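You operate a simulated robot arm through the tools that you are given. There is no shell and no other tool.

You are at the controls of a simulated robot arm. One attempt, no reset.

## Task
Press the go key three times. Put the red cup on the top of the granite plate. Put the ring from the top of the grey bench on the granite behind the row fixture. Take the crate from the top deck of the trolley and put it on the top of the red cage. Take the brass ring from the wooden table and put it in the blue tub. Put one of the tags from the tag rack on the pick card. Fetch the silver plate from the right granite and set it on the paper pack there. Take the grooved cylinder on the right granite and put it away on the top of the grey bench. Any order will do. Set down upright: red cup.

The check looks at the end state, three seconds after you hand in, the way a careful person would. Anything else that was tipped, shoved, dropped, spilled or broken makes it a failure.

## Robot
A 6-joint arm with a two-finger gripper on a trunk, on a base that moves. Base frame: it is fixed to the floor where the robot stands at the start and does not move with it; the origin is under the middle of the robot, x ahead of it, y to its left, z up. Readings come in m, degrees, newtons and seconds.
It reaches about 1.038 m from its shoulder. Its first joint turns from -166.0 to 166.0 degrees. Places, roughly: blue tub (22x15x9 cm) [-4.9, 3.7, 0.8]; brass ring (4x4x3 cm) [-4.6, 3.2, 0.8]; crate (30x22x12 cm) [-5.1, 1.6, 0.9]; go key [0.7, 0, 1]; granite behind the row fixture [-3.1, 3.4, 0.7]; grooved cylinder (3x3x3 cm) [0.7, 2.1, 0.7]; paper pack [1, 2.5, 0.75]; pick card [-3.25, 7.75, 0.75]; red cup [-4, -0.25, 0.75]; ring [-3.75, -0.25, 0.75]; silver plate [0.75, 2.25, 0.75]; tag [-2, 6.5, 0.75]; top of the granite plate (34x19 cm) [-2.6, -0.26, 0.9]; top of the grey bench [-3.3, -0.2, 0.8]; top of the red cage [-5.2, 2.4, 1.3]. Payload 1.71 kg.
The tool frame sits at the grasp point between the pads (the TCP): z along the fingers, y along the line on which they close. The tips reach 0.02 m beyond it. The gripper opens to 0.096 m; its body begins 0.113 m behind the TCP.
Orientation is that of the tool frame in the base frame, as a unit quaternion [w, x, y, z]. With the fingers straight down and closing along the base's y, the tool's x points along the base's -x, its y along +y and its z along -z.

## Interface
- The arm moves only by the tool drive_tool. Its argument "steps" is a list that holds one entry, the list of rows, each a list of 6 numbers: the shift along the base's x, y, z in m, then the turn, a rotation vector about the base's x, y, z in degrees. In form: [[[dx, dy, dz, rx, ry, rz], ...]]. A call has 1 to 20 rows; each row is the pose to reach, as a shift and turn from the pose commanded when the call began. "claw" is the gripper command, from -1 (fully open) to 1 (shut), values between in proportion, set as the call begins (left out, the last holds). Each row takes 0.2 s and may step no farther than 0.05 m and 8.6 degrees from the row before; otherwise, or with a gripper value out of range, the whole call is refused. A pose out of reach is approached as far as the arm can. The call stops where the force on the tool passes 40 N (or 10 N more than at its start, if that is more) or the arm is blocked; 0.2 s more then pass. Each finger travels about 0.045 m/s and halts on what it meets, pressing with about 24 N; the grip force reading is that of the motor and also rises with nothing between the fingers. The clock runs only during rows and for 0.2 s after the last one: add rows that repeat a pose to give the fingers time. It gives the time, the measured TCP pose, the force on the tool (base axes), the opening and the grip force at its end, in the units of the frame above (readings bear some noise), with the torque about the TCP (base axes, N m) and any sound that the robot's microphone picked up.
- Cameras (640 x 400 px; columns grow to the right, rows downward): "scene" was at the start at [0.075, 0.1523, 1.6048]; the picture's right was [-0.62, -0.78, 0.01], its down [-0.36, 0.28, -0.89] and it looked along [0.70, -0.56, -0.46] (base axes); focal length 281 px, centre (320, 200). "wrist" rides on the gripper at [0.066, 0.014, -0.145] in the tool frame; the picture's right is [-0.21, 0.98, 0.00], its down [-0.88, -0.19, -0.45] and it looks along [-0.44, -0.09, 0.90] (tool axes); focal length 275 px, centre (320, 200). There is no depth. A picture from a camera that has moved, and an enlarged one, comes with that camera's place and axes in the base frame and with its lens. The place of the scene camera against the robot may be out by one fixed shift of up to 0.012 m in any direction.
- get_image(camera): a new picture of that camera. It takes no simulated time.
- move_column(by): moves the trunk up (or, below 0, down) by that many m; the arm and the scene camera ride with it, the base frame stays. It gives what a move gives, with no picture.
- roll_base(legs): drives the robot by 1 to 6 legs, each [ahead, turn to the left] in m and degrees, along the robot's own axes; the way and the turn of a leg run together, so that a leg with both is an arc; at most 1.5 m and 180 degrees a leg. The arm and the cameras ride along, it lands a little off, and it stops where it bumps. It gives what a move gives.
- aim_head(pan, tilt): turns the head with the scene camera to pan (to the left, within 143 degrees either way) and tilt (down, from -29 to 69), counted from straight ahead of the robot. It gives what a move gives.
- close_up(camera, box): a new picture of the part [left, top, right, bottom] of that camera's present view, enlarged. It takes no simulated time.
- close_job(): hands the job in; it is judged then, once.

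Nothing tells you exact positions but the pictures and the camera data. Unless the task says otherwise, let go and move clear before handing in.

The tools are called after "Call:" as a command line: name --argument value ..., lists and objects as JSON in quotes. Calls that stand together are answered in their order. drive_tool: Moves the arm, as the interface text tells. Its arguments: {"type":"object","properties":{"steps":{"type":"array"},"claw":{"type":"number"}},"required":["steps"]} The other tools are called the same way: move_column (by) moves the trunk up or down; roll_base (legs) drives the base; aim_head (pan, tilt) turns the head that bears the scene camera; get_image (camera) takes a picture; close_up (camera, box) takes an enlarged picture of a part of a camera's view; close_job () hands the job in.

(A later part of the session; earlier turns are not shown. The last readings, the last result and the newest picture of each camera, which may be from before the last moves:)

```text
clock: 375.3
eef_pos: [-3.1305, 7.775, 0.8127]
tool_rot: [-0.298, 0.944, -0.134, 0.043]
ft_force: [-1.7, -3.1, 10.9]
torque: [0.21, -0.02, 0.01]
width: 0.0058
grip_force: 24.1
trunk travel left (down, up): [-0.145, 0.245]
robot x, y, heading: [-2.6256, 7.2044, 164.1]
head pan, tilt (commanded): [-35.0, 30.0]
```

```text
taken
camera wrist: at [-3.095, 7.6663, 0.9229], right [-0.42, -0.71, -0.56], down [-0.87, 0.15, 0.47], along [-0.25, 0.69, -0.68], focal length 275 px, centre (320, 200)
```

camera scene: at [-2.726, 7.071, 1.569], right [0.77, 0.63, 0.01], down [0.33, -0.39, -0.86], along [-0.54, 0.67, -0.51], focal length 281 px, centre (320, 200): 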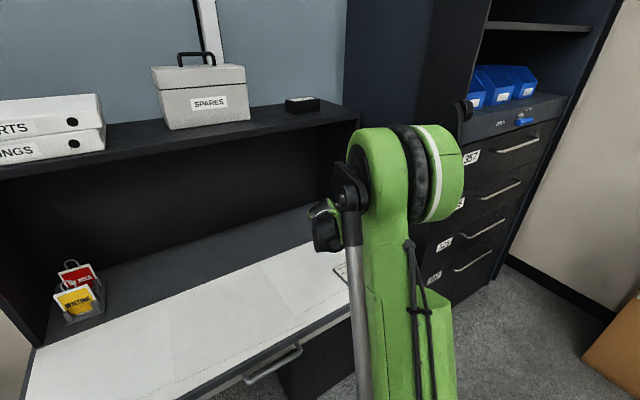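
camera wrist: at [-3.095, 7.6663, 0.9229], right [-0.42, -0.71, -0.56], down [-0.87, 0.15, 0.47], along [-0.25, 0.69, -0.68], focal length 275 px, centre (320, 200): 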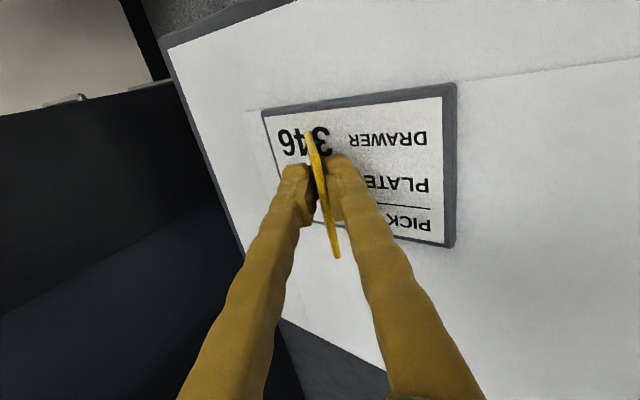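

The tag's foot touches the card (about 11 N). I'll ease up 2 mm and open part-way.

Call:
drive_tool --steps '[[[0, 0, 0.002, 0, 0, 0], [0, 0, 0.002, 0, 0, 0]]]'

Call:
drive_tool --steps '[[[0, 0, 0, 0, 0, 0], [0, 0, 0, 0, 0, 0], [0, 0, 0, 0, 0, 0]]]' --claw 0.3

Call:
get_image --camera "wrist"

```text
clock: 375.9
eef_pos: [-3.1312, 7.7755, 0.8139]
tool_rot: [-0.297, 0.944, -0.135, 0.044]
ft_force: [0.6, 0.4, -0.2]
torque: [0.04, -0.01, 0.0]
width: 0.0061
grip_force: 24.5
trunk travel left (down, up): [-0.145, 0.245]
robot x, y, heading: [-2.6221, 7.2084, 164.0]
head pan, tilt (commanded): [-35.0, 30.0]
```

```text
clock: 376.7
eef_pos: [-3.1311, 7.7757, 0.8134]
tool_rot: [-0.298, 0.944, -0.136, 0.044]
ft_force: [-0.3, 0.0, -0.2]
torque: [-0.03, 0.01, 0.02]
width: 0.0339
grip_force: 0.0
trunk travel left (down, up): [-0.145, 0.245]
robot x, y, heading: [-2.6276, 7.2016, 164.1]
head pan, tilt (commanded): [-35.0, 30.0]
```

```text
taken
camera wrist: at [-3.0952, 7.667, 0.924], right [-0.42, -0.71, -0.56], down [-0.87, 0.15, 0.47], along [-0.25, 0.69, -0.68], focal length 275 px, centre (320, 200)
```

wrist: 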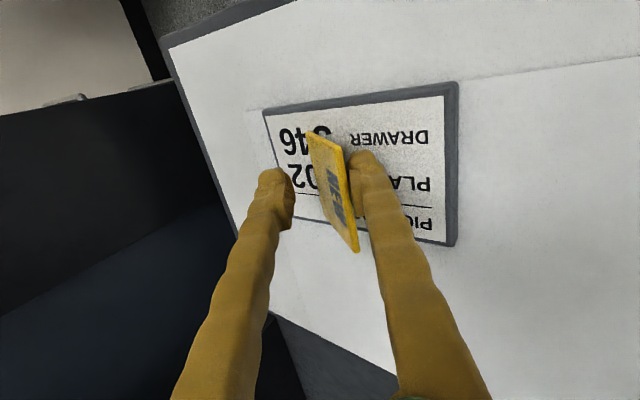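

The tag leans on the lower finger, its foot on the card. I'll open fully so it lies down further.

Call:
drive_tool --steps '[[[0, 0, 0, 0, 0, 0], [0, 0, 0, 0, 0, 0], [0, 0, 0, 0, 0, 0], [0, 0, 0, 0, 0, 0], [0, 0, 0, 0, 0, 0]]]' --claw -1

Call:
get_image --camera "wrist"

```text
clock: 377.9
eef_pos: [-3.1295, 7.7755, 0.8151]
tool_rot: [-0.298, 0.944, -0.135, 0.043]
ft_force: [0.3, 4.0, 24.8]
torque: [-0.64, 0.21, 0.0]
width: 0.0866
grip_force: 0.0
trunk travel left (down, up): [-0.145, 0.245]
robot x, y, heading: [-2.6253, 7.2076, 164.3]
head pan, tilt (commanded): [-35.0, 30.0]
```

```text
taken
camera wrist: at [-3.0946, 7.6667, 0.925], right [-0.42, -0.71, -0.56], down [-0.87, 0.15, 0.47], along [-0.25, 0.69, -0.68], focal length 275 px, centre (320, 200)
```

wrist: 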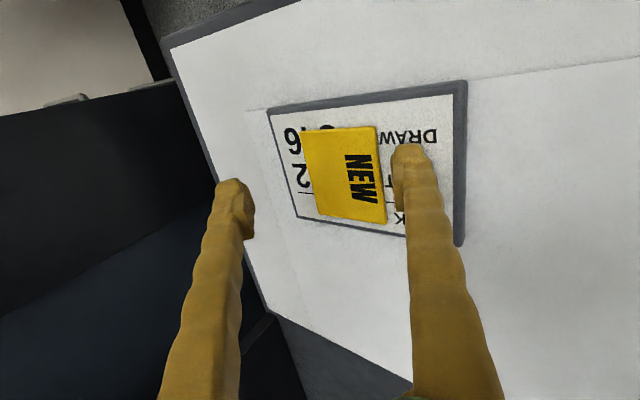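

The tag lies flat on the card. The lower finger is touching the card, so I'll rise straight up first.

Call:
drive_tool --steps '[[[0, 0, 0.01, 0, 0, 0], [0, 0, 0.03, 0, 0, 0], [0, 0, 0.06, 0, 0, 0], [0, 0, 0.1, 0, 0, 0], [0, 0, 0.15, 0, 0, 0], [0, 0, 0.2, 0, 0, 0]]]'

Call:
get_image --camera "wrist"

```text
clock: 379.3
eef_pos: [-3.1273, 7.7716, 1.013]
tool_rot: [-0.297, 0.944, -0.135, 0.045]
ft_force: [-0.9, 0.1, 0.5]
torque: [-0.01, 0.0, -0.03]
width: 0.0963
grip_force: 0.1
trunk travel left (down, up): [-0.145, 0.245]
robot x, y, heading: [-2.6234, 7.2063, 164.4]
head pan, tilt (commanded): [-35.0, 30.0]
```

```text
taken
camera wrist: at [-3.0923, 7.663, 1.1241], right [-0.42, -0.71, -0.56], down [-0.87, 0.15, 0.47], along [-0.25, 0.69, -0.68], focal length 275 px, centre (320, 200)
```

wrist: 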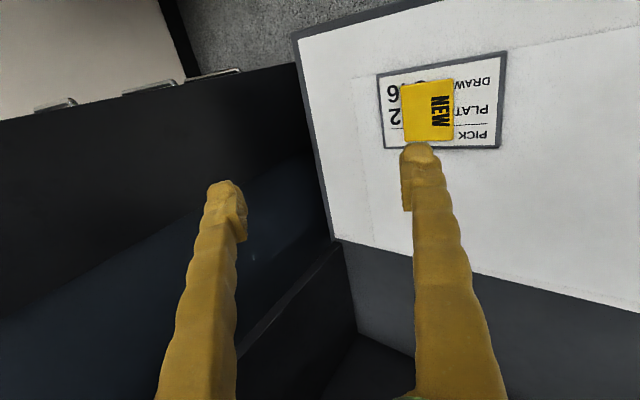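

The tag rests flat on the pick card. Now I'll rise, bring the tool upright and swing it back to the front.

Call:
drive_tool --steps '[[[0.0175, -0.0195, 0.032, -5.57, 1.75, 0], [0.035, -0.039, 0.064, -11.1, 3.5, 0], [0.0525, -0.0585, 0.096, -16.7, 5.25, 0], [0.07, -0.078, 0.128, -22.3, 7.0, 0], [0.0875, -0.0975, 0.16, -27.8, 8.75, 0], [0.105, -0.117, 0.19, -33.4, 10.5, 0]]]'

Call:
drive_tool --steps '[[[-0.0322, -0.0268, 0, 0, 0, 0], [-0.0662, -0.0512, 0, 0, 0, 0], [-0.1018, -0.0732, 0, 0, 0, 0], [-0.1389, -0.0925, 0, 0, 0, 0], [-0.1772, -0.1092, 0, 0, 0, 0], [-0.2166, -0.1232, 0, 0, 0, 0]]]'

Call:
get_image --camera "scene"

```text
clock: 380.7
eef_pos: [-3.0237, 7.659, 1.2032]
tool_rot: [0.0, 0.99, -0.143, -0.004]
ft_force: [0.5, 0.2, 0.1]
torque: [0.0, -0.02, -0.03]
width: 0.0961
grip_force: 0.1
trunk travel left (down, up): [-0.145, 0.245]
robot x, y, heading: [-2.6247, 7.2048, 164.5]
head pan, tilt (commanded): [-35.0, 30.0]
```

```text
clock: 382.1
eef_pos: [-3.242, 7.5342, 1.2007]
tool_rot: [0.0, 0.99, -0.144, -0.004]
ft_force: [0.5, 0.6, -0.5]
torque: [0.01, 0.03, 0.03]
width: 0.096
grip_force: 0.0
trunk travel left (down, up): [-0.145, 0.245]
robot x, y, heading: [-2.6233, 7.2059, 164.4]
head pan, tilt (commanded): [-35.0, 30.0]
```

```text
taken
camera scene: at [-2.7251, 7.0708, 1.569], right [0.77, 0.63, 0.01], down [0.33, -0.39, -0.86], along [-0.54, 0.67, -0.51], focal length 281 px, centre (320, 200)
```

scene: 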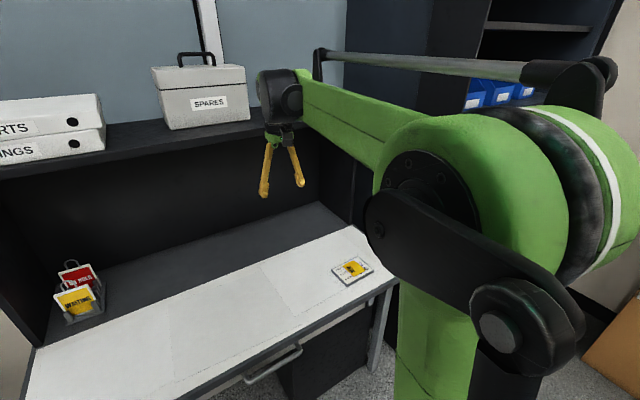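

The tag and card look good. Next are the brass ring and blue tub on the wooden table; I'll turn to face back down the aisle and drive.

Call:
roll_base --legs '[[0, 88.2], [1.5, 0], [1.2, 0]]'

Call:
get_image --camera "scene"

```text
clock: 405.9
eef_pos: [-3.6878, 4.0288, 1.2018]
tool_rot: [0.003, 0.806, 0.592, -0.004]
ft_force: [0.1, 0.1, -0.2]
torque: [0.02, -0.03, -0.03]
width: 0.0961
grip_force: 0.0
trunk travel left (down, up): [-0.145, 0.245]
robot x, y, heading: [-3.342, 4.6393, -106.7]
head pan, tilt (commanded): [-35.0, 30.0]
```

```text
taken
camera scene: at [-3.2067, 4.5275, 1.569], right [-0.62, 0.79, 0.01], down [0.4, 0.32, -0.86], along [-0.68, -0.53, -0.51], focal length 281 px, centre (320, 200)
```

scene: 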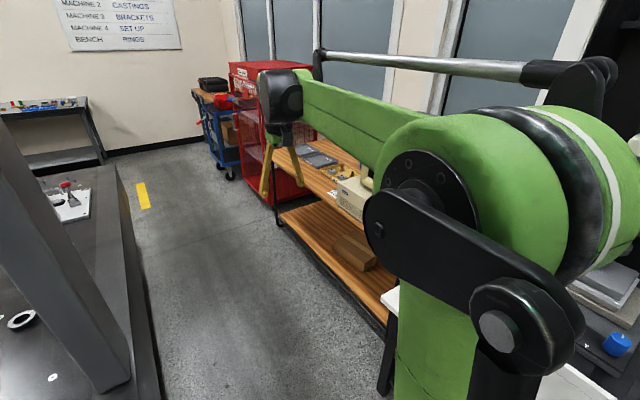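

The way is clear and the table is on my right. I'll drive on with a slight drift toward the table, then turn right to face it.

Call:
roll_base --legs '[[0, -3.8], [1.5, 0], [0, -87]]'

Call:
get_image --camera "wrist"

Call:
aim_head --pan 0 --tilt 35

Call:
get_image --camera "scene"

```text
clock: 422.1
eef_pos: [-4.4596, 3.634, 1.2101]
tool_rot: [-0.003, 0.984, -0.177, -0.011]
ft_force: [-0.1, -0.1, 0.7]
torque: [0.0, -0.02, -0.01]
width: 0.0959
grip_force: 0.1
trunk travel left (down, up): [-0.145, 0.245]
robot x, y, heading: [-3.8799, 3.2648, 160.4]
head pan, tilt (commanded): [-35.0, 30.0]
```

```text
taken
camera wrist: at [-4.4011, 3.5973, 1.3536], right [-0.53, -0.85, 0.0], down [-0.75, 0.47, 0.47], along [-0.4, 0.24, -0.89], focal length 275 px, centre (320, 200)
```

wrist: 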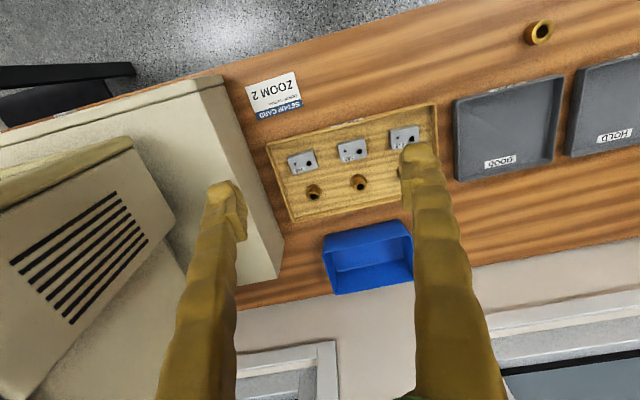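

```text
clock: 423.1
eef_pos: [-4.4432, 3.6266, 1.2212]
tool_rot: [-0.003, 0.984, -0.177, -0.019]
ft_force: [0.4, -0.6, 0.3]
torque: [0.07, 0.12, -0.01]
width: 0.096
grip_force: 0.0
trunk travel left (down, up): [-0.145, 0.245]
robot x, y, heading: [-3.8871, 3.2643, 160.3]
head pan, tilt (commanded): [0.0, 35.0]
```

```text
taken
camera scene: at [-4.0234, 3.0922, 1.5611], right [0.34, 0.94, 0.0], down [0.55, -0.2, -0.81], along [-0.76, 0.27, -0.58], focal length 281 px, centre (320, 200)
```

scene: 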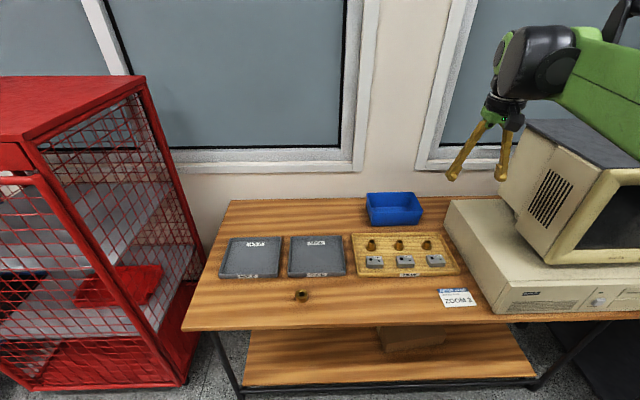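

I can see the lone brass ring at about [-4.589, 3.223] (table top near 0.735 m) and the blue tub at about [-4.83, 3.72]. I'll turn 20° left so the ring is straight ahead.

Call:
roll_base --legs '[[0, 20]]'

Call:
aim_head --pan 30 --tilt 40

Call:
get_image --camera "wrist"

Call:
get_image --camera "scene"

```text
clock: 425.1
eef_pos: [-4.534, 3.4172, 1.219]
tool_rot: [0.0, 1.0, -0.005, -0.02]
ft_force: [-0.1, -0.5, -0.4]
torque: [0.0, -0.02, 0.01]
width: 0.0961
grip_force: 0.0
trunk travel left (down, up): [-0.145, 0.245]
robot x, y, heading: [-3.885, 3.2637, -179.7]
head pan, tilt (commanded): [0.0, 35.0]
```

```text
clock: 426.0
eef_pos: [-4.5211, 3.4159, 1.2263]
tool_rot: [0.0, 1.0, -0.006, -0.026]
ft_force: [-1.6, 0.1, -1.3]
torque: [0.0, -0.16, -0.02]
width: 0.096
grip_force: 0.1
trunk travel left (down, up): [-0.145, 0.245]
robot x, y, heading: [-3.8868, 3.2632, -180.0]
head pan, tilt (commanded): [30.0, 40.0]
```

```text
taken
camera wrist: at [-4.4486, 3.4027, 1.3679], right [-0.22, -0.98, 0.01], down [-0.85, 0.19, 0.49], along [-0.48, 0.1, -0.87], focal length 275 px, centre (320, 200)
```

wrist: 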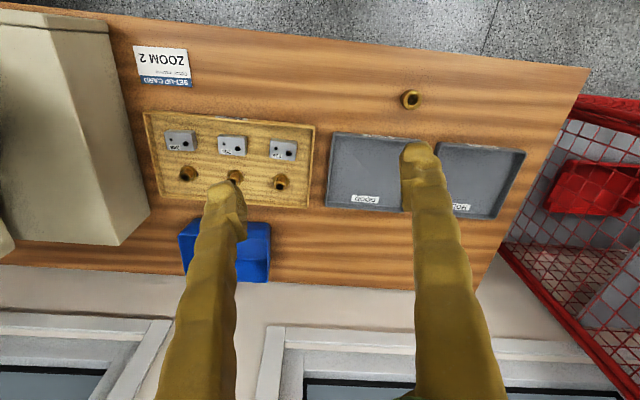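

```text
taken
camera scene: at [-3.9473, 3.011, 1.5535], right [-0.5, 0.87, -0.01], down [0.57, 0.32, -0.76], along [-0.65, -0.38, -0.65], focal length 281 px, centre (320, 200)
```

scene: 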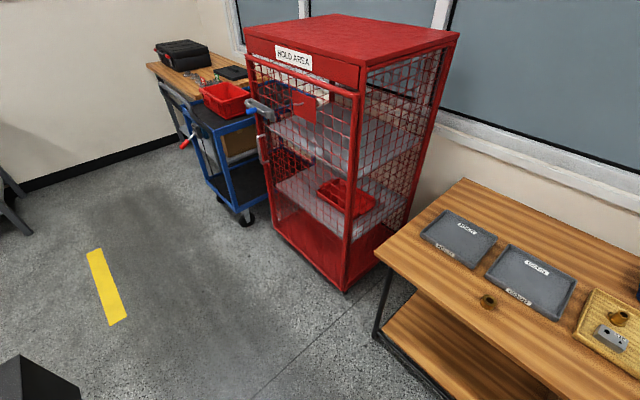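

The brass ring is at [-4.591, 3.230]. I'll move over it and lower part-way with fingers open.

Call:
drive_tool --steps '[[[-0.01, -0.0266, -0.03, 0, 0, 0], [-0.02, -0.0531, -0.06, 0, 0, 0], [-0.03, -0.0797, -0.09, 0, 0, 0], [-0.04, -0.1063, -0.12, 0, 0, 0], [-0.05, -0.133, -0.15, 0, 0, 0], [-0.06, -0.159, -0.18, 0, 0, 0], [-0.06, -0.186, -0.21, 0, 0, 0], [-0.06, -0.186, -0.25, 0, 0, 0]]]' --claw -0.5

Call:
get_image --camera "wrist"

```text
clock: 427.8
eef_pos: [-4.5776, 3.2308, 0.9776]
tool_rot: [0.0, 1.0, -0.006, -0.026]
ft_force: [-0.3, -1.1, 0.4]
torque: [0.04, 0.06, -0.01]
width: 0.0717
grip_force: 0.1
trunk travel left (down, up): [-0.145, 0.245]
robot x, y, heading: [-3.8835, 3.2664, -180.1]
head pan, tilt (commanded): [30.0, 40.0]
```

```text
taken
camera wrist: at [-4.505, 3.2163, 1.1185], right [-0.22, -0.98, 0.01], down [-0.85, 0.19, 0.49], along [-0.48, 0.1, -0.87], focal length 275 px, centre (320, 200)
```

wrist: 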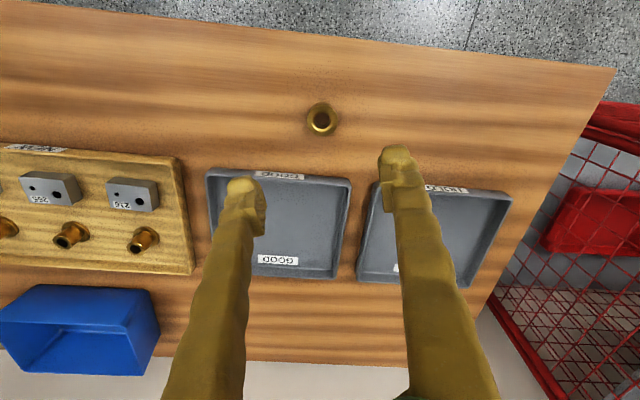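

The ring is directly ahead of the fingers. Straightening the tool by 3° and descending, with a check at the end.

Call:
drive_tool --steps '[[[-0.004, 0, -0.04, 0, -1.0, 0], [-0.008, 0, -0.08, 0, -2.0, 0], [-0.011, 0, -0.12, 0, -3.0, 0], [-0.011, 0, -0.16, 0, -3.0, 0], [-0.011, 0, -0.185, 0, -3.0, 0], [-0.011, 0, -0.2, 0, -3.0, 0]]]'

Call:
get_image --camera "wrist"

```text
clock: 429.2
eef_pos: [-4.5883, 3.2306, 0.7793]
tool_rot: [-0.001, 1.0, -0.005, 0.0]
ft_force: [-0.9, -0.4, 0.3]
torque: [0.0, 0.0, 0.0]
width: 0.0718
grip_force: 0.1
trunk travel left (down, up): [-0.145, 0.245]
robot x, y, heading: [-3.8838, 3.2651, -179.8]
head pan, tilt (commanded): [30.0, 40.0]
```

```text
taken
camera wrist: at [-4.5226, 3.2159, 0.9246], right [-0.22, -0.98, 0.0], down [-0.87, 0.19, 0.44], along [-0.43, 0.1, -0.9], focal length 275 px, centre (320, 200)
```

wrist: 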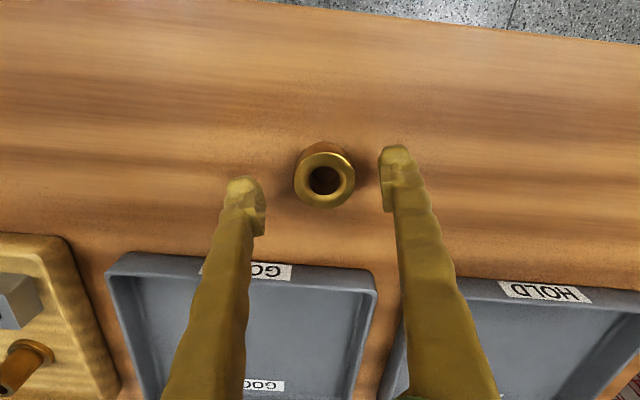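

Centred. Descending the last 2 cm and closing.

Call:
drive_tool --steps '[[[-0.001, -0.001, -0.008, 0, 0, 0], [-0.001, -0.001, -0.014, 0, 0, 0], [-0.001, -0.001, -0.018, 0, 0, 0]]]'

Call:
drive_tool --steps '[[[0, 0, 0, 0, 0, 0], [0, 0, 0, 0, 0, 0], [0, 0, 0, 0, 0, 0], [0, 0, 0, 0, 0, 0]]]' --claw 1

Call:
get_image --camera "wrist"

```text
clock: 430.0
eef_pos: [-4.5876, 3.2292, 0.7607]
tool_rot: [0.0, 1.0, -0.005, 0.0]
ft_force: [0.6, 0.0, 0.0]
torque: [0.0, 0.02, -0.02]
width: 0.0722
grip_force: 0.0
trunk travel left (down, up): [-0.145, 0.245]
robot x, y, heading: [-3.887, 3.2655, -179.8]
head pan, tilt (commanded): [30.0, 40.0]
```

```text
clock: 431.0
eef_pos: [-4.5889, 3.2298, 0.7613]
tool_rot: [0.0, 1.0, -0.005, -0.001]
ft_force: [-1.1, -0.4, 0.2]
torque: [0.03, 0.01, -0.01]
width: 0.0386
grip_force: 24.2
trunk travel left (down, up): [-0.145, 0.245]
robot x, y, heading: [-3.8843, 3.2641, -179.9]
head pan, tilt (commanded): [30.0, 40.0]
```

```text
taken
camera wrist: at [-4.5233, 3.2153, 0.9059], right [-0.22, -0.98, 0.0], down [-0.87, 0.19, 0.44], along [-0.43, 0.1, -0.9], focal length 275 px, centre (320, 200)
```

wrist: 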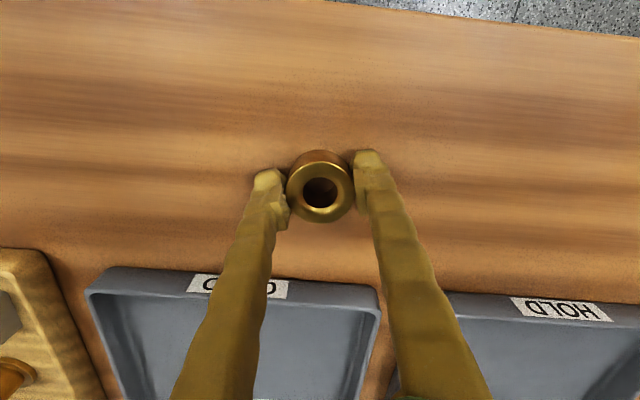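

The brass ring is gripped (3.9 cm). I'll lift it, then turn right and roll closer to the tub.

Call:
drive_tool --steps '[[[0, 0, 0.01, 0, 0, 0], [0, 0, 0.04, 0, 0, 0], [0, 0, 0.08, 0, 0, 0], [0, 0, 0.13, 0, 0, 0], [0, 0, 0.18, 0, 0, 0], [0, 0, 0.23, 0, 0, 0], [0, 0, 0.28, 0, 0, 0], [0, 0, 0.33, 0, 0, 0]]]'

Call:
roll_base --legs '[[0, -20], [0.15, 0]]'

Call:
aim_head --pan 5 --tilt 35

Call:
get_image --camera "wrist"

Call:
get_image --camera "scene"

```text
clock: 432.8
eef_pos: [-4.5879, 3.229, 1.0898]
tool_rot: [0.0, 1.0, -0.006, 0.001]
ft_force: [-0.1, 1.2, -1.7]
torque: [-0.01, -0.03, -0.03]
width: 0.0381
grip_force: 24.3
trunk travel left (down, up): [-0.145, 0.245]
robot x, y, heading: [-3.8845, 3.2636, -180.1]
head pan, tilt (commanded): [30.0, 40.0]
```

```text
clock: 436.0
eef_pos: [-4.698, 3.5259, 1.0898]
tool_rot: [0.0, 0.983, -0.181, 0.0]
ft_force: [0.2, -0.1, -1.1]
torque: [0.01, 0.02, 0.0]
width: 0.0382
grip_force: 23.6
trunk travel left (down, up): [-0.145, 0.245]
robot x, y, heading: [-4.0295, 3.3139, 160.0]
head pan, tilt (commanded): [30.0, 40.0]
```

```text
clock: 436.9
eef_pos: [-4.6821, 3.5194, 1.1005]
tool_rot: [-0.002, 0.983, -0.181, -0.008]
ft_force: [0.4, -0.5, -1.2]
torque: [0.05, 0.11, -0.01]
width: 0.0383
grip_force: 25.1
trunk travel left (down, up): [-0.145, 0.245]
robot x, y, heading: [-4.0287, 3.3145, 160.0]
head pan, tilt (commanded): [5.0, 35.0]
```

```text
taken
camera wrist: at [-4.6245, 3.4833, 1.2438], right [-0.54, -0.84, 0.0], down [-0.75, 0.48, 0.46], along [-0.39, 0.25, -0.89], focal length 275 px, centre (320, 200)
```

wrist: 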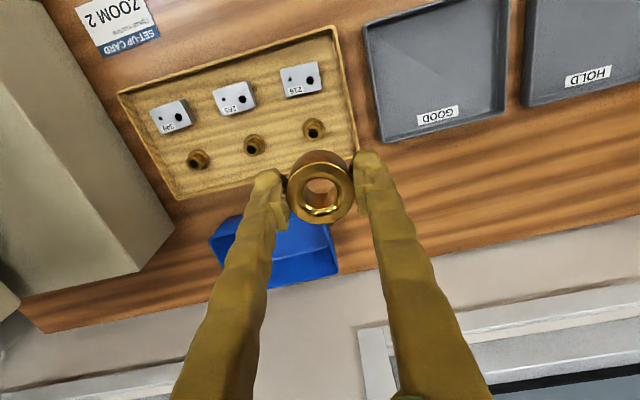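

```text
taken
camera scene: at [-4.1694, 3.1386, 1.5611], right [0.26, 0.97, 0.0], down [0.57, -0.15, -0.81], along [-0.78, 0.21, -0.59], focal length 281 px, centre (320, 200)
```

scene: 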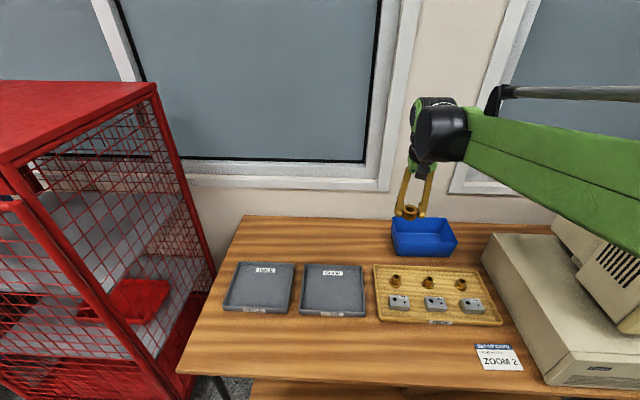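

The tub is centred near [-4.86, 3.735] with its rim at about 0.825 m. I'll tilt the tool forward 43° while moving over it.

Call:
drive_tool --steps '[[[-0.0209, 0.0246, -0.005, 2.56, 6.7, 0], [-0.0418, 0.0491, -0.01, 5.12, 13.4, 0], [-0.0627, 0.0737, -0.02, 7.68, 20.1, 0], [-0.0836, 0.0982, -0.03, 10.2, 26.8, 0], [-0.1044, 0.1228, -0.045, 12.8, 33.5, 0], [-0.1253, 0.1473, -0.06, 15.35, 40.2, 0], [-0.1462, 0.1719, -0.08, 15.35, 40.2, 0], [-0.1671, 0.1964, -0.1, 15.35, 40.2, 0], [-0.188, 0.221, -0.12, 15.35, 40.2, 0]]]'

Call:
get_image --camera "wrist"

Call:
get_image --camera "scene"

```text
clock: 438.9
eef_pos: [-4.869, 3.7443, 0.9762]
tool_rot: [-0.067, 0.912, -0.167, -0.368]
ft_force: [0.5, 0.1, -1.6]
torque: [0.0, 0.03, -0.03]
width: 0.0382
grip_force: 23.7
trunk travel left (down, up): [-0.145, 0.245]
robot x, y, heading: [-4.033, 3.3188, 160.2]
head pan, tilt (commanded): [5.0, 35.0]
```

```text
taken
camera wrist: at [-4.7359, 3.6784, 1.036], right [-0.49, -0.86, 0.14], down [-0.24, 0.29, 0.93], along [-0.84, 0.42, -0.34], focal length 275 px, centre (320, 200)
```

wrist: 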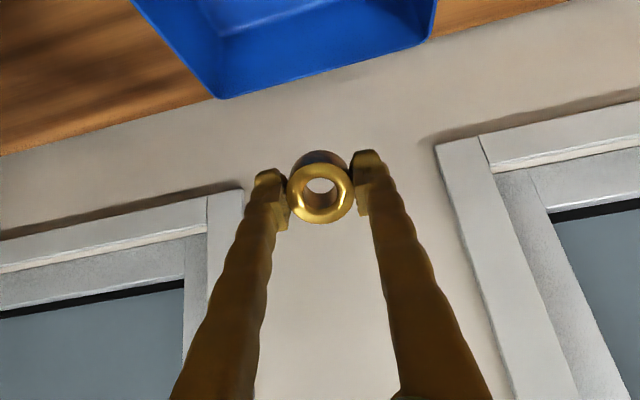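

```text
taken
camera scene: at [-4.1707, 3.1387, 1.5609], right [0.26, 0.97, 0.0], down [0.57, -0.15, -0.81], along [-0.78, 0.21, -0.59], focal length 281 px, centre (320, 200)
```

scene: 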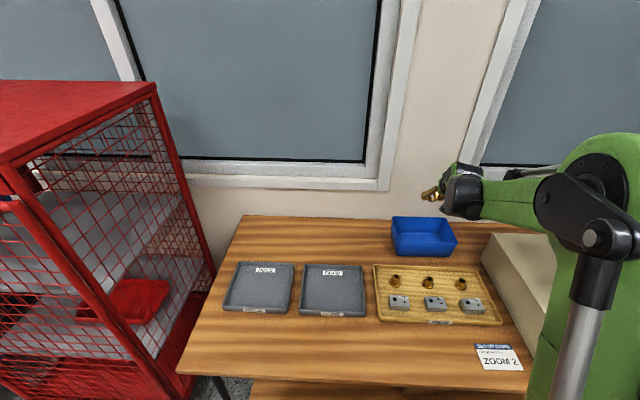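

The far rim confirms the tub position. I'll lower the ring into the tub, just past its centre line.

Call:
drive_tool --steps '[[[-0.005, -0.003, -0.04, 0, 0, 0], [-0.01, -0.005, -0.08, 0, 0, 0], [-0.01, -0.005, -0.12, 0, 0, 0], [-0.01, -0.005, -0.15, 0, 0, 0], [-0.01, -0.005, -0.17, 0, 0, 0], [-0.01, -0.005, -0.185, 0, 0, 0]]]'

Call:
get_image --camera "wrist"

Call:
close_up --camera "scene" --box '[360, 170, 520, 270]'

```text
clock: 440.3
eef_pos: [-4.8827, 3.7356, 0.7946]
tool_rot: [-0.068, 0.912, -0.168, -0.367]
ft_force: [1.0, -0.3, -1.4]
torque: [0.01, 0.01, 0.0]
width: 0.0385
grip_force: 23.8
trunk travel left (down, up): [-0.145, 0.245]
robot x, y, heading: [-4.0282, 3.3137, 160.0]
head pan, tilt (commanded): [5.0, 35.0]
```

```text
taken
camera wrist: at [-4.7498, 3.6694, 0.8528], right [-0.49, -0.86, 0.14], down [-0.24, 0.29, 0.93], along [-0.84, 0.42, -0.34], focal length 275 px, centre (320, 200)
```

wrist: 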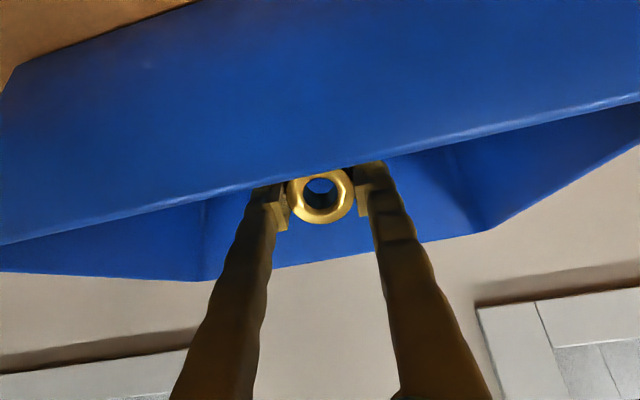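

```text
4.00 times, centred on (440, 220) of scene
camera zoom: at [-4.171, 3.1392, 1.561], right [0.26, 0.97, 0.0], down [0.57, -0.15, -0.81], along [-0.78, 0.21, -0.59], focal length 1123 px, centre (-160, 120)
```

zoom: 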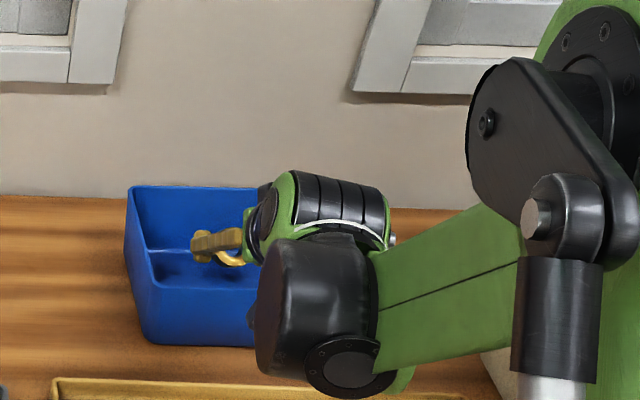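

The ring is inside the tub, past the near wall. I'll lower 1.5 cm more and release.

Call:
drive_tool --steps '[[[0, 0, -0.006, 0, 0, 0], [0, 0, -0.012, 0, 0, 0], [0, 0, -0.016, 0, 0, 0]]]'

Call:
drive_tool --steps '[[[0, 0, 0, 0, 0, 0], [0, 0, 0, 0, 0, 0], [0, 0, 0, 0, 0, 0]]]' --claw -0.4

Call:
get_image --camera "wrist"

```text
clock: 441.1
eef_pos: [-4.8813, 3.7358, 0.7782]
tool_rot: [-0.068, 0.913, -0.168, -0.367]
ft_force: [0.2, -0.4, -1.4]
torque: [0.03, 0.01, 0.01]
width: 0.0381
grip_force: 23.4
trunk travel left (down, up): [-0.145, 0.245]
robot x, y, heading: [-4.0256, 3.3156, 159.9]
head pan, tilt (commanded): [5.0, 35.0]
```

```text
clock: 441.9
eef_pos: [-4.8799, 3.7354, 0.7788]
tool_rot: [-0.067, 0.912, -0.168, -0.367]
ft_force: [-0.6, 0.4, 0.6]
torque: [-0.02, 0.0, 0.0]
width: 0.0673
grip_force: 0.1
trunk travel left (down, up): [-0.145, 0.245]
robot x, y, heading: [-4.0263, 3.317, 159.9]
head pan, tilt (commanded): [5.0, 35.0]
```

```text
taken
camera wrist: at [-4.7488, 3.6703, 0.8375], right [-0.49, -0.86, 0.14], down [-0.24, 0.29, 0.93], along [-0.84, 0.42, -0.34], focal length 275 px, centre (320, 200)
```

wrist: 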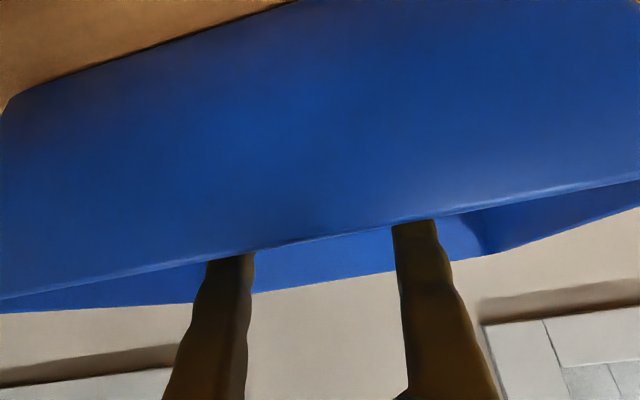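

Released. I'll rise straight out of the tub and look in.

Call:
drive_tool --steps '[[[0, 0, 0.03, 0, 0, 0], [0, 0, 0.07, 0, 0, 0], [0, 0, 0.115, 0, 0, 0], [0, 0, 0.16, 0, 0, 0], [0.02, -0.01, 0.2, 0, 0, 0], [0.05, -0.025, 0.23, 0, 0, 0], [0.09, -0.045, 0.25, 0, 0, 0], [0.13, -0.065, 0.27, 0, 0, 0], [0.17, -0.085, 0.29, 0, 0, 0], [0.21, -0.105, 0.3, 0, 0, 0]]]'

Call:
get_image --camera "wrist"

Call:
close_up --camera "scene" --box '[360, 190, 520, 290]'

```text
clock: 444.1
eef_pos: [-4.6697, 3.6283, 1.0803]
tool_rot: [-0.067, 0.912, -0.168, -0.368]
ft_force: [0.9, -0.4, 0.2]
torque: [0.02, 0.05, -0.01]
width: 0.0672
grip_force: 0.1
trunk travel left (down, up): [-0.145, 0.245]
robot x, y, heading: [-4.0275, 3.3141, 160.1]
head pan, tilt (commanded): [5.0, 35.0]
```

```text
taken
camera wrist: at [-4.5375, 3.564, 1.1393], right [-0.49, -0.86, 0.14], down [-0.24, 0.29, 0.93], along [-0.84, 0.42, -0.34], focal length 275 px, centre (320, 200)
```

wrist: 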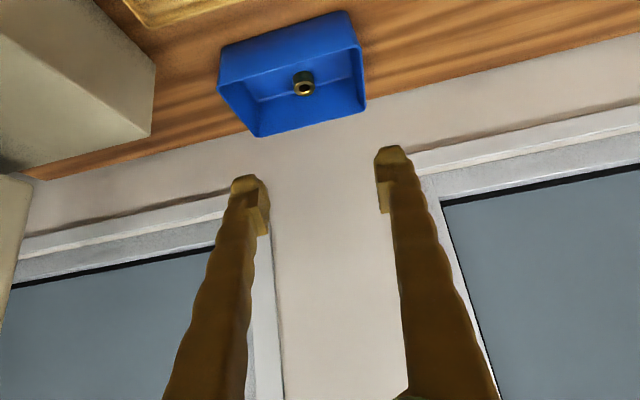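

```text
4.00 times, centred on (440, 240) of scene
camera zoom: at [-4.1692, 3.1386, 1.5611], right [0.26, 0.97, 0.0], down [0.56, -0.15, -0.81], along [-0.78, 0.21, -0.58], focal length 1123 px, centre (-160, 40)
```

zoom: 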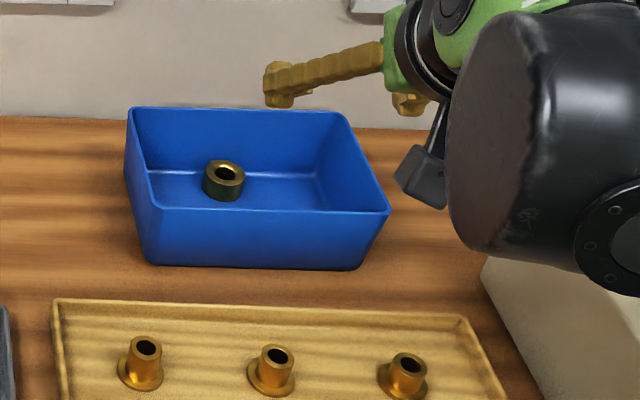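

The brass ring rests in the tub. The crate is next: I'll back off from the table and drive down the aisle toward the trolley.

Call:
drive_tool --steps '[[[0.02, -0.01, 0.04, 0, 0, 0], [0.04, -0.02, 0.08, 0, 0, 0], [0.06, -0.03, 0.12, 0, 0, 0], [0.07, -0.035, 0.16, 0, 0, 0]]]'

Call:
roll_base --legs '[[-0.2, 0], [0, 92.4], [1.5, 0]]'

Call:
aim_head --pan -25 --tilt 30

Call:
get_image --camera "scene"

Call:
get_image --camera "wrist"

```text
clock: 445.1
eef_pos: [-4.6044, 3.5982, 1.2395]
tool_rot: [-0.067, 0.912, -0.167, -0.367]
ft_force: [-0.1, -0.2, -0.2]
torque: [0.01, -0.02, -0.05]
width: 0.0671
grip_force: 0.1
trunk travel left (down, up): [-0.145, 0.245]
robot x, y, heading: [-4.0259, 3.3156, 159.6]
head pan, tilt (commanded): [5.0, 35.0]
```

```text
clock: 463.1
eef_pos: [-4.3918, 1.1809, 1.2375]
tool_rot: [0.231, 0.731, 0.571, -0.294]
ft_force: [0.0, 0.2, -0.1]
torque: [0.02, -0.02, -0.02]
width: 0.0676
grip_force: 0.1
trunk travel left (down, up): [-0.145, 0.245]
robot x, y, heading: [-4.1774, 1.7833, -103.1]
head pan, tilt (commanded): [5.0, 35.0]
```

```text
clock: 464.1
eef_pos: [-4.3886, 1.1921, 1.244]
tool_rot: [0.233, 0.729, 0.569, -0.299]
ft_force: [0.4, 1.8, 1.8]
torque: [-0.07, 0.03, -0.01]
width: 0.0673
grip_force: 0.1
trunk travel left (down, up): [-0.145, 0.245]
robot x, y, heading: [-4.1811, 1.7841, -103.1]
head pan, tilt (commanded): [-25.0, 30.0]
```

```text
taken
camera scene: at [-4.0224, 1.6732, 1.5688], right [-0.79, 0.62, 0.01], down [0.31, 0.41, -0.86], along [-0.53, -0.67, -0.51], focal length 281 px, centre (320, 200)
```

scene: 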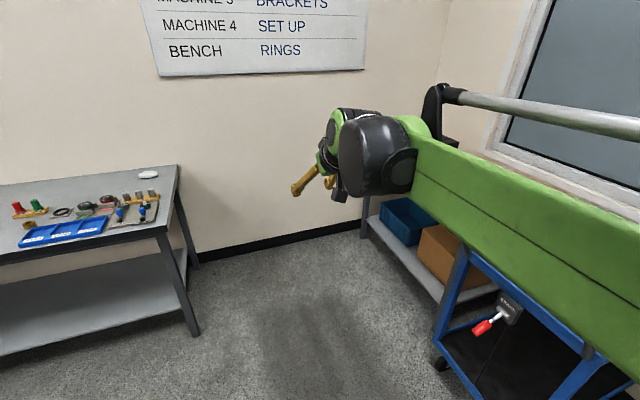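

```text
taken
camera wrist: at [-4.34, 1.3335, 1.3015], right [0.91, -0.38, 0.14], down [-0.25, -0.26, 0.93], along [-0.32, -0.89, -0.33], focal length 275 px, centre (320, 200)
```

wrist: 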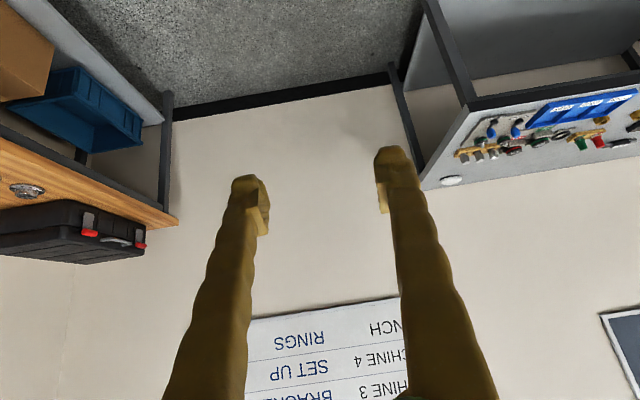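

I'm beside the trolley. I'll turn right to face the crate and move a little closer to see it.

Call:
aim_head --pan 35 --tilt 30

Call:
roll_base --legs '[[0, -64.4], [0.1, 0]]'

Call:
get_image --camera "wrist"

Call:
aim_head --pan 0 --tilt 35

Call:
get_image --camera "scene"

```text
clock: 465.4
eef_pos: [-4.3891, 1.1874, 1.2417]
tool_rot: [0.231, 0.73, 0.571, -0.296]
ft_force: [-0.1, -1.8, -1.4]
torque: [0.11, -0.01, -0.02]
width: 0.0669
grip_force: 0.2
trunk travel left (down, up): [-0.145, 0.245]
robot x, y, heading: [-4.185, 1.7875, -103.4]
head pan, tilt (commanded): [35.0, 30.0]
```

```text
clock: 471.1
eef_pos: [-4.8996, 1.713, 1.2485]
tool_rot: [0.034, 0.921, 0.083, -0.379]
ft_force: [-1.1, 1.3, -0.6]
torque: [0.01, -0.06, 0.04]
width: 0.0672
grip_force: 0.1
trunk travel left (down, up): [-0.145, 0.245]
robot x, y, heading: [-4.2775, 1.7666, -168.5]
head pan, tilt (commanded): [35.0, 30.0]
```

```text
taken
camera wrist: at [-4.7516, 1.7266, 1.3041], right [0.03, -0.99, 0.14], down [-0.34, 0.13, 0.93], along [-0.94, -0.08, -0.33], focal length 275 px, centre (320, 200)
```

wrist: 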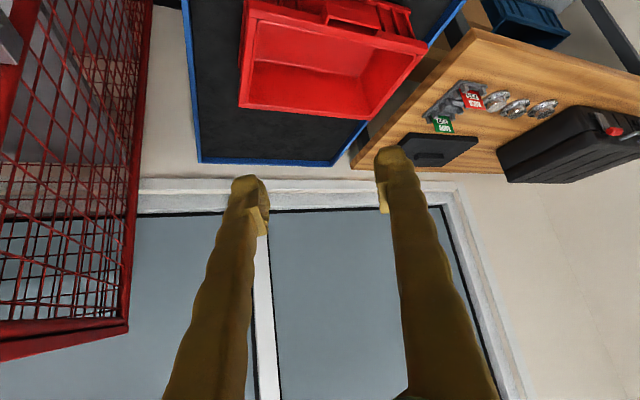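

```text
clock: 472.1
eef_pos: [-4.9242, 1.7079, 1.2358]
tool_rot: [0.034, 0.925, 0.084, -0.37]
ft_force: [1.2, 0.8, 1.5]
torque: [-0.01, 0.01, -0.01]
width: 0.0673
grip_force: 0.0
trunk travel left (down, up): [-0.145, 0.245]
robot x, y, heading: [-4.2813, 1.766, -168.5]
head pan, tilt (commanded): [0.0, 35.0]
```

```text
taken
camera scene: at [-4.3117, 1.5453, 1.5608], right [-0.2, 0.98, 0.0], down [0.58, 0.12, -0.81], along [-0.79, -0.16, -0.59], focal length 281 px, centre (320, 200)
```

scene: 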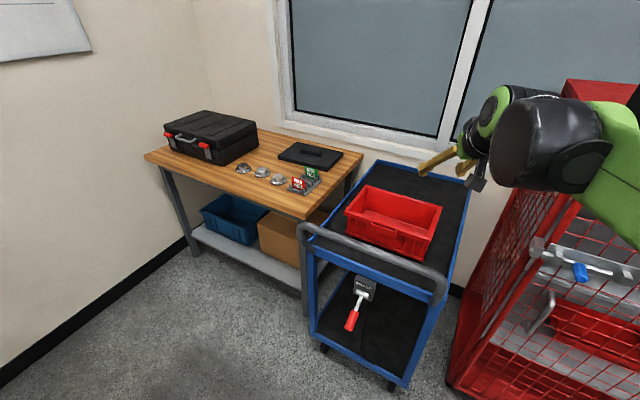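

I see the trolley and crate clearly. Zooming in to find how it can be gripped.

Call:
close_up --camera "scene" --box '[320, 160, 480, 280]'

Call:
close_up --camera "wrist" --box '[200, 0, 480, 140]'

```text
3.33 times, centred on (400, 220) of scene
camera zoom: at [-4.3117, 1.5453, 1.5608], right [-0.2, 0.98, 0.0], down [0.58, 0.12, -0.81], along [-0.79, -0.16, -0.59], focal length 936 px, centre (53, 133)
```

zoom: 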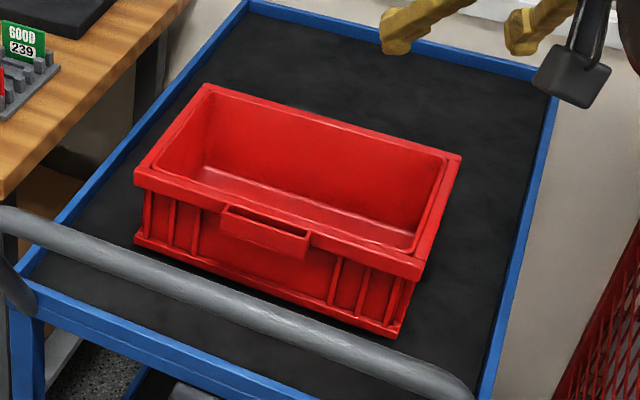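

```text
2.29 times, centred on (340, 70) of wrist
camera zoom: at [-4.7763, 1.7217, 1.2953], right [0.03, -0.99, 0.14], down [-0.35, 0.12, 0.93], along [-0.94, -0.08, -0.35], focal length 629 px, centre (274, 497)
```

zoom: 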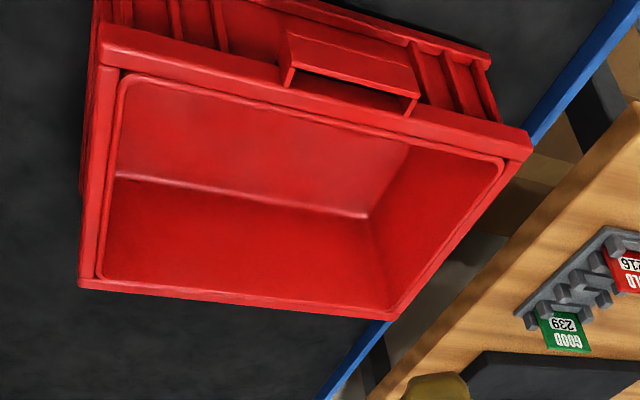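

The crate's rim is at about 0.93 m, its near wall centred near [-5.045, 1.620] with a label holder on it. I'll bring the tool upright and turn it 90° so the fingers straddle that wall.

Call:
drive_tool --steps '[[[0, 0, 0.01, 1.32, -7.13, 0], [0, 0, 0.02, 2.63, -14.3, 0], [0, 0, 0.02, 3.95, -21.4, 0], [0, 0, 0.02, 5.27, -28.5, 0], [0, 0, 0.02, 6.58, -35.7, 0], [0, 0, 0.02, 7.9, -42.8, 0]]]' --claw -1

Call:
drive_tool --steps '[[[-0.01, -0.008, 0, 0, 0, 8.2], [-0.02, -0.016, 0, 0, 0, 16.4], [-0.03, -0.024, 0, 0, 0, 24.6], [-0.04, -0.032, 0, 0, 0, 32.8], [-0.05, -0.04, 0, 0, 0, 41.0], [-0.06, -0.048, 0, 0, 0, 49.2], [-0.07, -0.056, 0, 0, 0, 57.4], [-0.08, -0.064, 0, 0, 0, 65.6], [-0.09, -0.072, 0, 0, 0, 73.8], [-0.1, -0.08, 0, 0, 0, 80.0]]]'

Call:
get_image --camera "wrist"

```text
clock: 473.7
eef_pos: [-4.9023, 1.7117, 1.2662]
tool_rot: [0.0, 0.996, 0.091, -0.009]
ft_force: [0.4, 0.1, 0.7]
torque: [-0.05, 0.16, 0.02]
width: 0.0959
grip_force: 0.0
trunk travel left (down, up): [-0.145, 0.245]
robot x, y, heading: [-4.283, 1.7678, -168.6]
head pan, tilt (commanded): [0.0, 35.0]
stopped in row 6: the arm was blocked; the commanded pose is now the measured one
```

```text
clock: 475.9
eef_pos: [-5.0134, 1.63, 1.2601]
tool_rot: [0.004, 0.704, 0.71, -0.004]
ft_force: [-0.5, -0.1, -1.0]
torque: [0.02, -0.09, 0.03]
width: 0.0961
grip_force: 0.0
trunk travel left (down, up): [-0.145, 0.245]
robot x, y, heading: [-4.2788, 1.7695, -168.2]
head pan, tilt (commanded): [0.0, 35.0]
```

```text
taken
camera wrist: at [-5.0017, 1.6976, 1.4033], right [0.98, -0.2, 0.0], down [-0.18, -0.87, 0.46], along [-0.09, -0.45, -0.89], focal length 275 px, centre (320, 200)
```

wrist: 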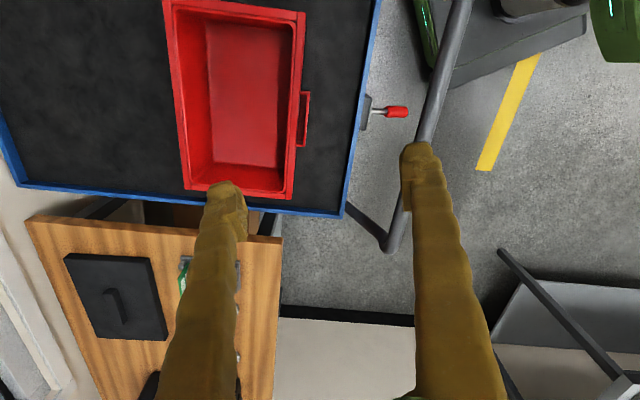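

The view from above matches: label holder at the near wall's centre, trolley handle 20 cm away. I'll trim the yaw by 18°, centre over the wall, and lower part-way.

Call:
drive_tool --steps '[[[-0.014, -0.004, -0.01, 0, 0, -6.0], [-0.028, -0.008, -0.02, 0, 0, -12.0], [-0.043, -0.013, -0.04, 0, 0, -18.0], [-0.043, -0.013, -0.085, 0, 0, -18.0], [-0.043, -0.013, -0.13, 0, 0, -18.0], [-0.043, -0.013, -0.175, 0, 0, -18.0], [-0.043, -0.013, -0.22, 0, 0, -18.0]]]'

Call:
get_image --camera "wrist"

Call:
get_image --camera "scene"

```text
clock: 477.5
eef_pos: [-5.0531, 1.6217, 1.0412]
tool_rot: [0.003, 0.807, 0.591, -0.006]
ft_force: [0.3, -0.1, 0.4]
torque: [-0.02, 0.0, -0.03]
width: 0.096
grip_force: 0.1
trunk travel left (down, up): [-0.145, 0.245]
robot x, y, heading: [-4.2778, 1.7698, -168.5]
head pan, tilt (commanded): [0.0, 35.0]
```

```text
taken
camera wrist: at [-5.0194, 1.6822, 1.1844], right [0.87, -0.49, 0.0], down [-0.44, -0.77, 0.46], along [-0.22, -0.4, -0.89], focal length 275 px, centre (320, 200)
```

wrist: 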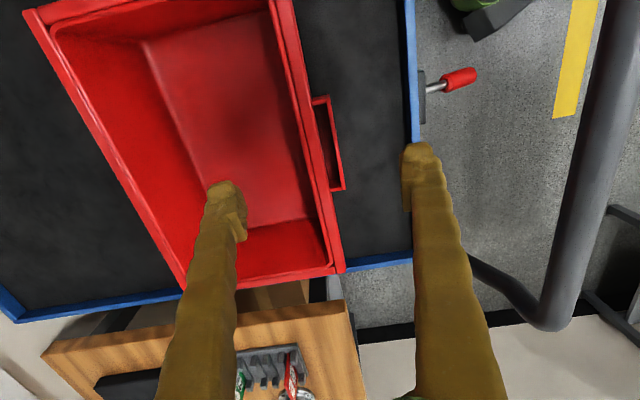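

```text
taken
camera scene: at [-4.3103, 1.5455, 1.561], right [-0.2, 0.98, 0.0], down [0.57, 0.12, -0.81], along [-0.79, -0.16, -0.59], focal length 281 px, centre (320, 200)
```

scene: 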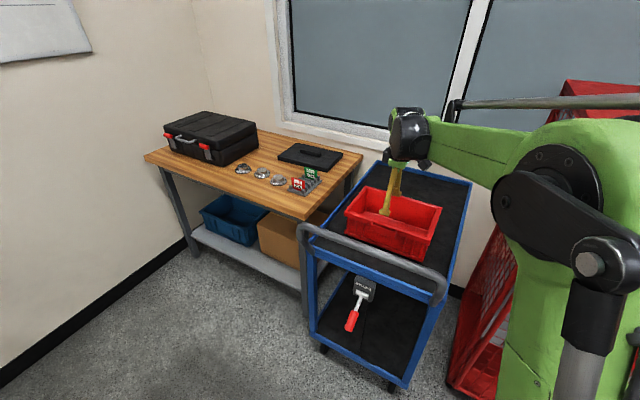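

Alignment is good: the wall with its label holder is midway between the fingers. Lowering so the pads reach 4 cm below the rim.

Call:
drive_tool --steps '[[[0, 0, -0.04, 0, 0, 0], [0, 0, -0.08, 0, 0, 0], [0, 0, -0.11, 0, 0, 0], [0, 0, -0.128, 0, 0, 0], [0, 0, -0.136, 0, 0, 0]]]'

Call:
get_image --camera "wrist"

```text
clock: 478.7
eef_pos: [-5.0547, 1.6187, 0.9046]
tool_rot: [0.003, 0.806, 0.591, -0.005]
ft_force: [0.9, 0.0, -0.2]
torque: [0.0, 0.0, -0.02]
width: 0.096
grip_force: 0.0
trunk travel left (down, up): [-0.145, 0.245]
robot x, y, heading: [-4.2756, 1.7663, -168.4]
head pan, tilt (commanded): [0.0, 35.0]
```

```text
taken
camera wrist: at [-5.0221, 1.6786, 1.0486], right [0.87, -0.49, 0.0], down [-0.44, -0.77, 0.46], along [-0.22, -0.4, -0.89], focal length 275 px, centre (320, 200)
```

wrist: 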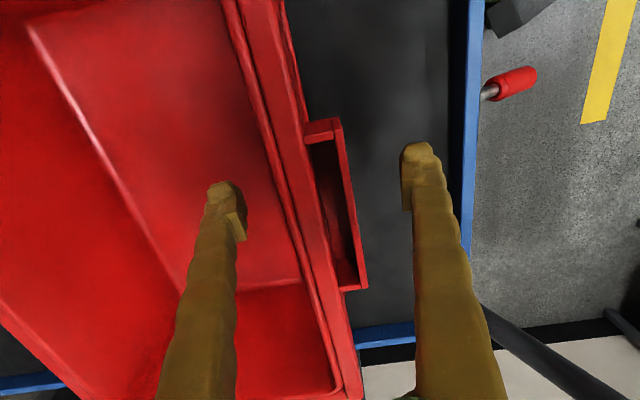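

Straddling correctly. Closing on the wall and label holder.

Call:
drive_tool --steps '[[[0, 0, 0, 0, 0, 0], [0, 0, 0, 0, 0, 0], [0, 0, 0, 0, 0, 0], [0, 0, 0, 0, 0, 0], [0, 0, 0, 0, 0, 0]]]' --claw 1

Call:
get_image --camera "wrist"

```text
clock: 479.9
eef_pos: [-5.0554, 1.6186, 0.9062]
tool_rot: [0.003, 0.807, 0.591, -0.006]
ft_force: [1.5, -1.3, 0.6]
torque: [0.14, 0.39, -0.17]
width: 0.032
grip_force: 23.8
trunk travel left (down, up): [-0.145, 0.245]
robot x, y, heading: [-4.2784, 1.7684, -168.4]
head pan, tilt (commanded): [0.0, 35.0]
```

```text
taken
camera wrist: at [-5.0221, 1.6786, 1.049], right [0.87, -0.49, 0.0], down [-0.44, -0.77, 0.46], along [-0.22, -0.4, -0.89], focal length 275 px, centre (320, 200)
```

wrist: 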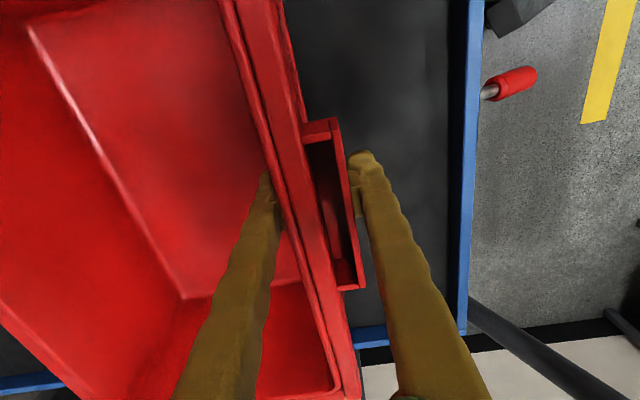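

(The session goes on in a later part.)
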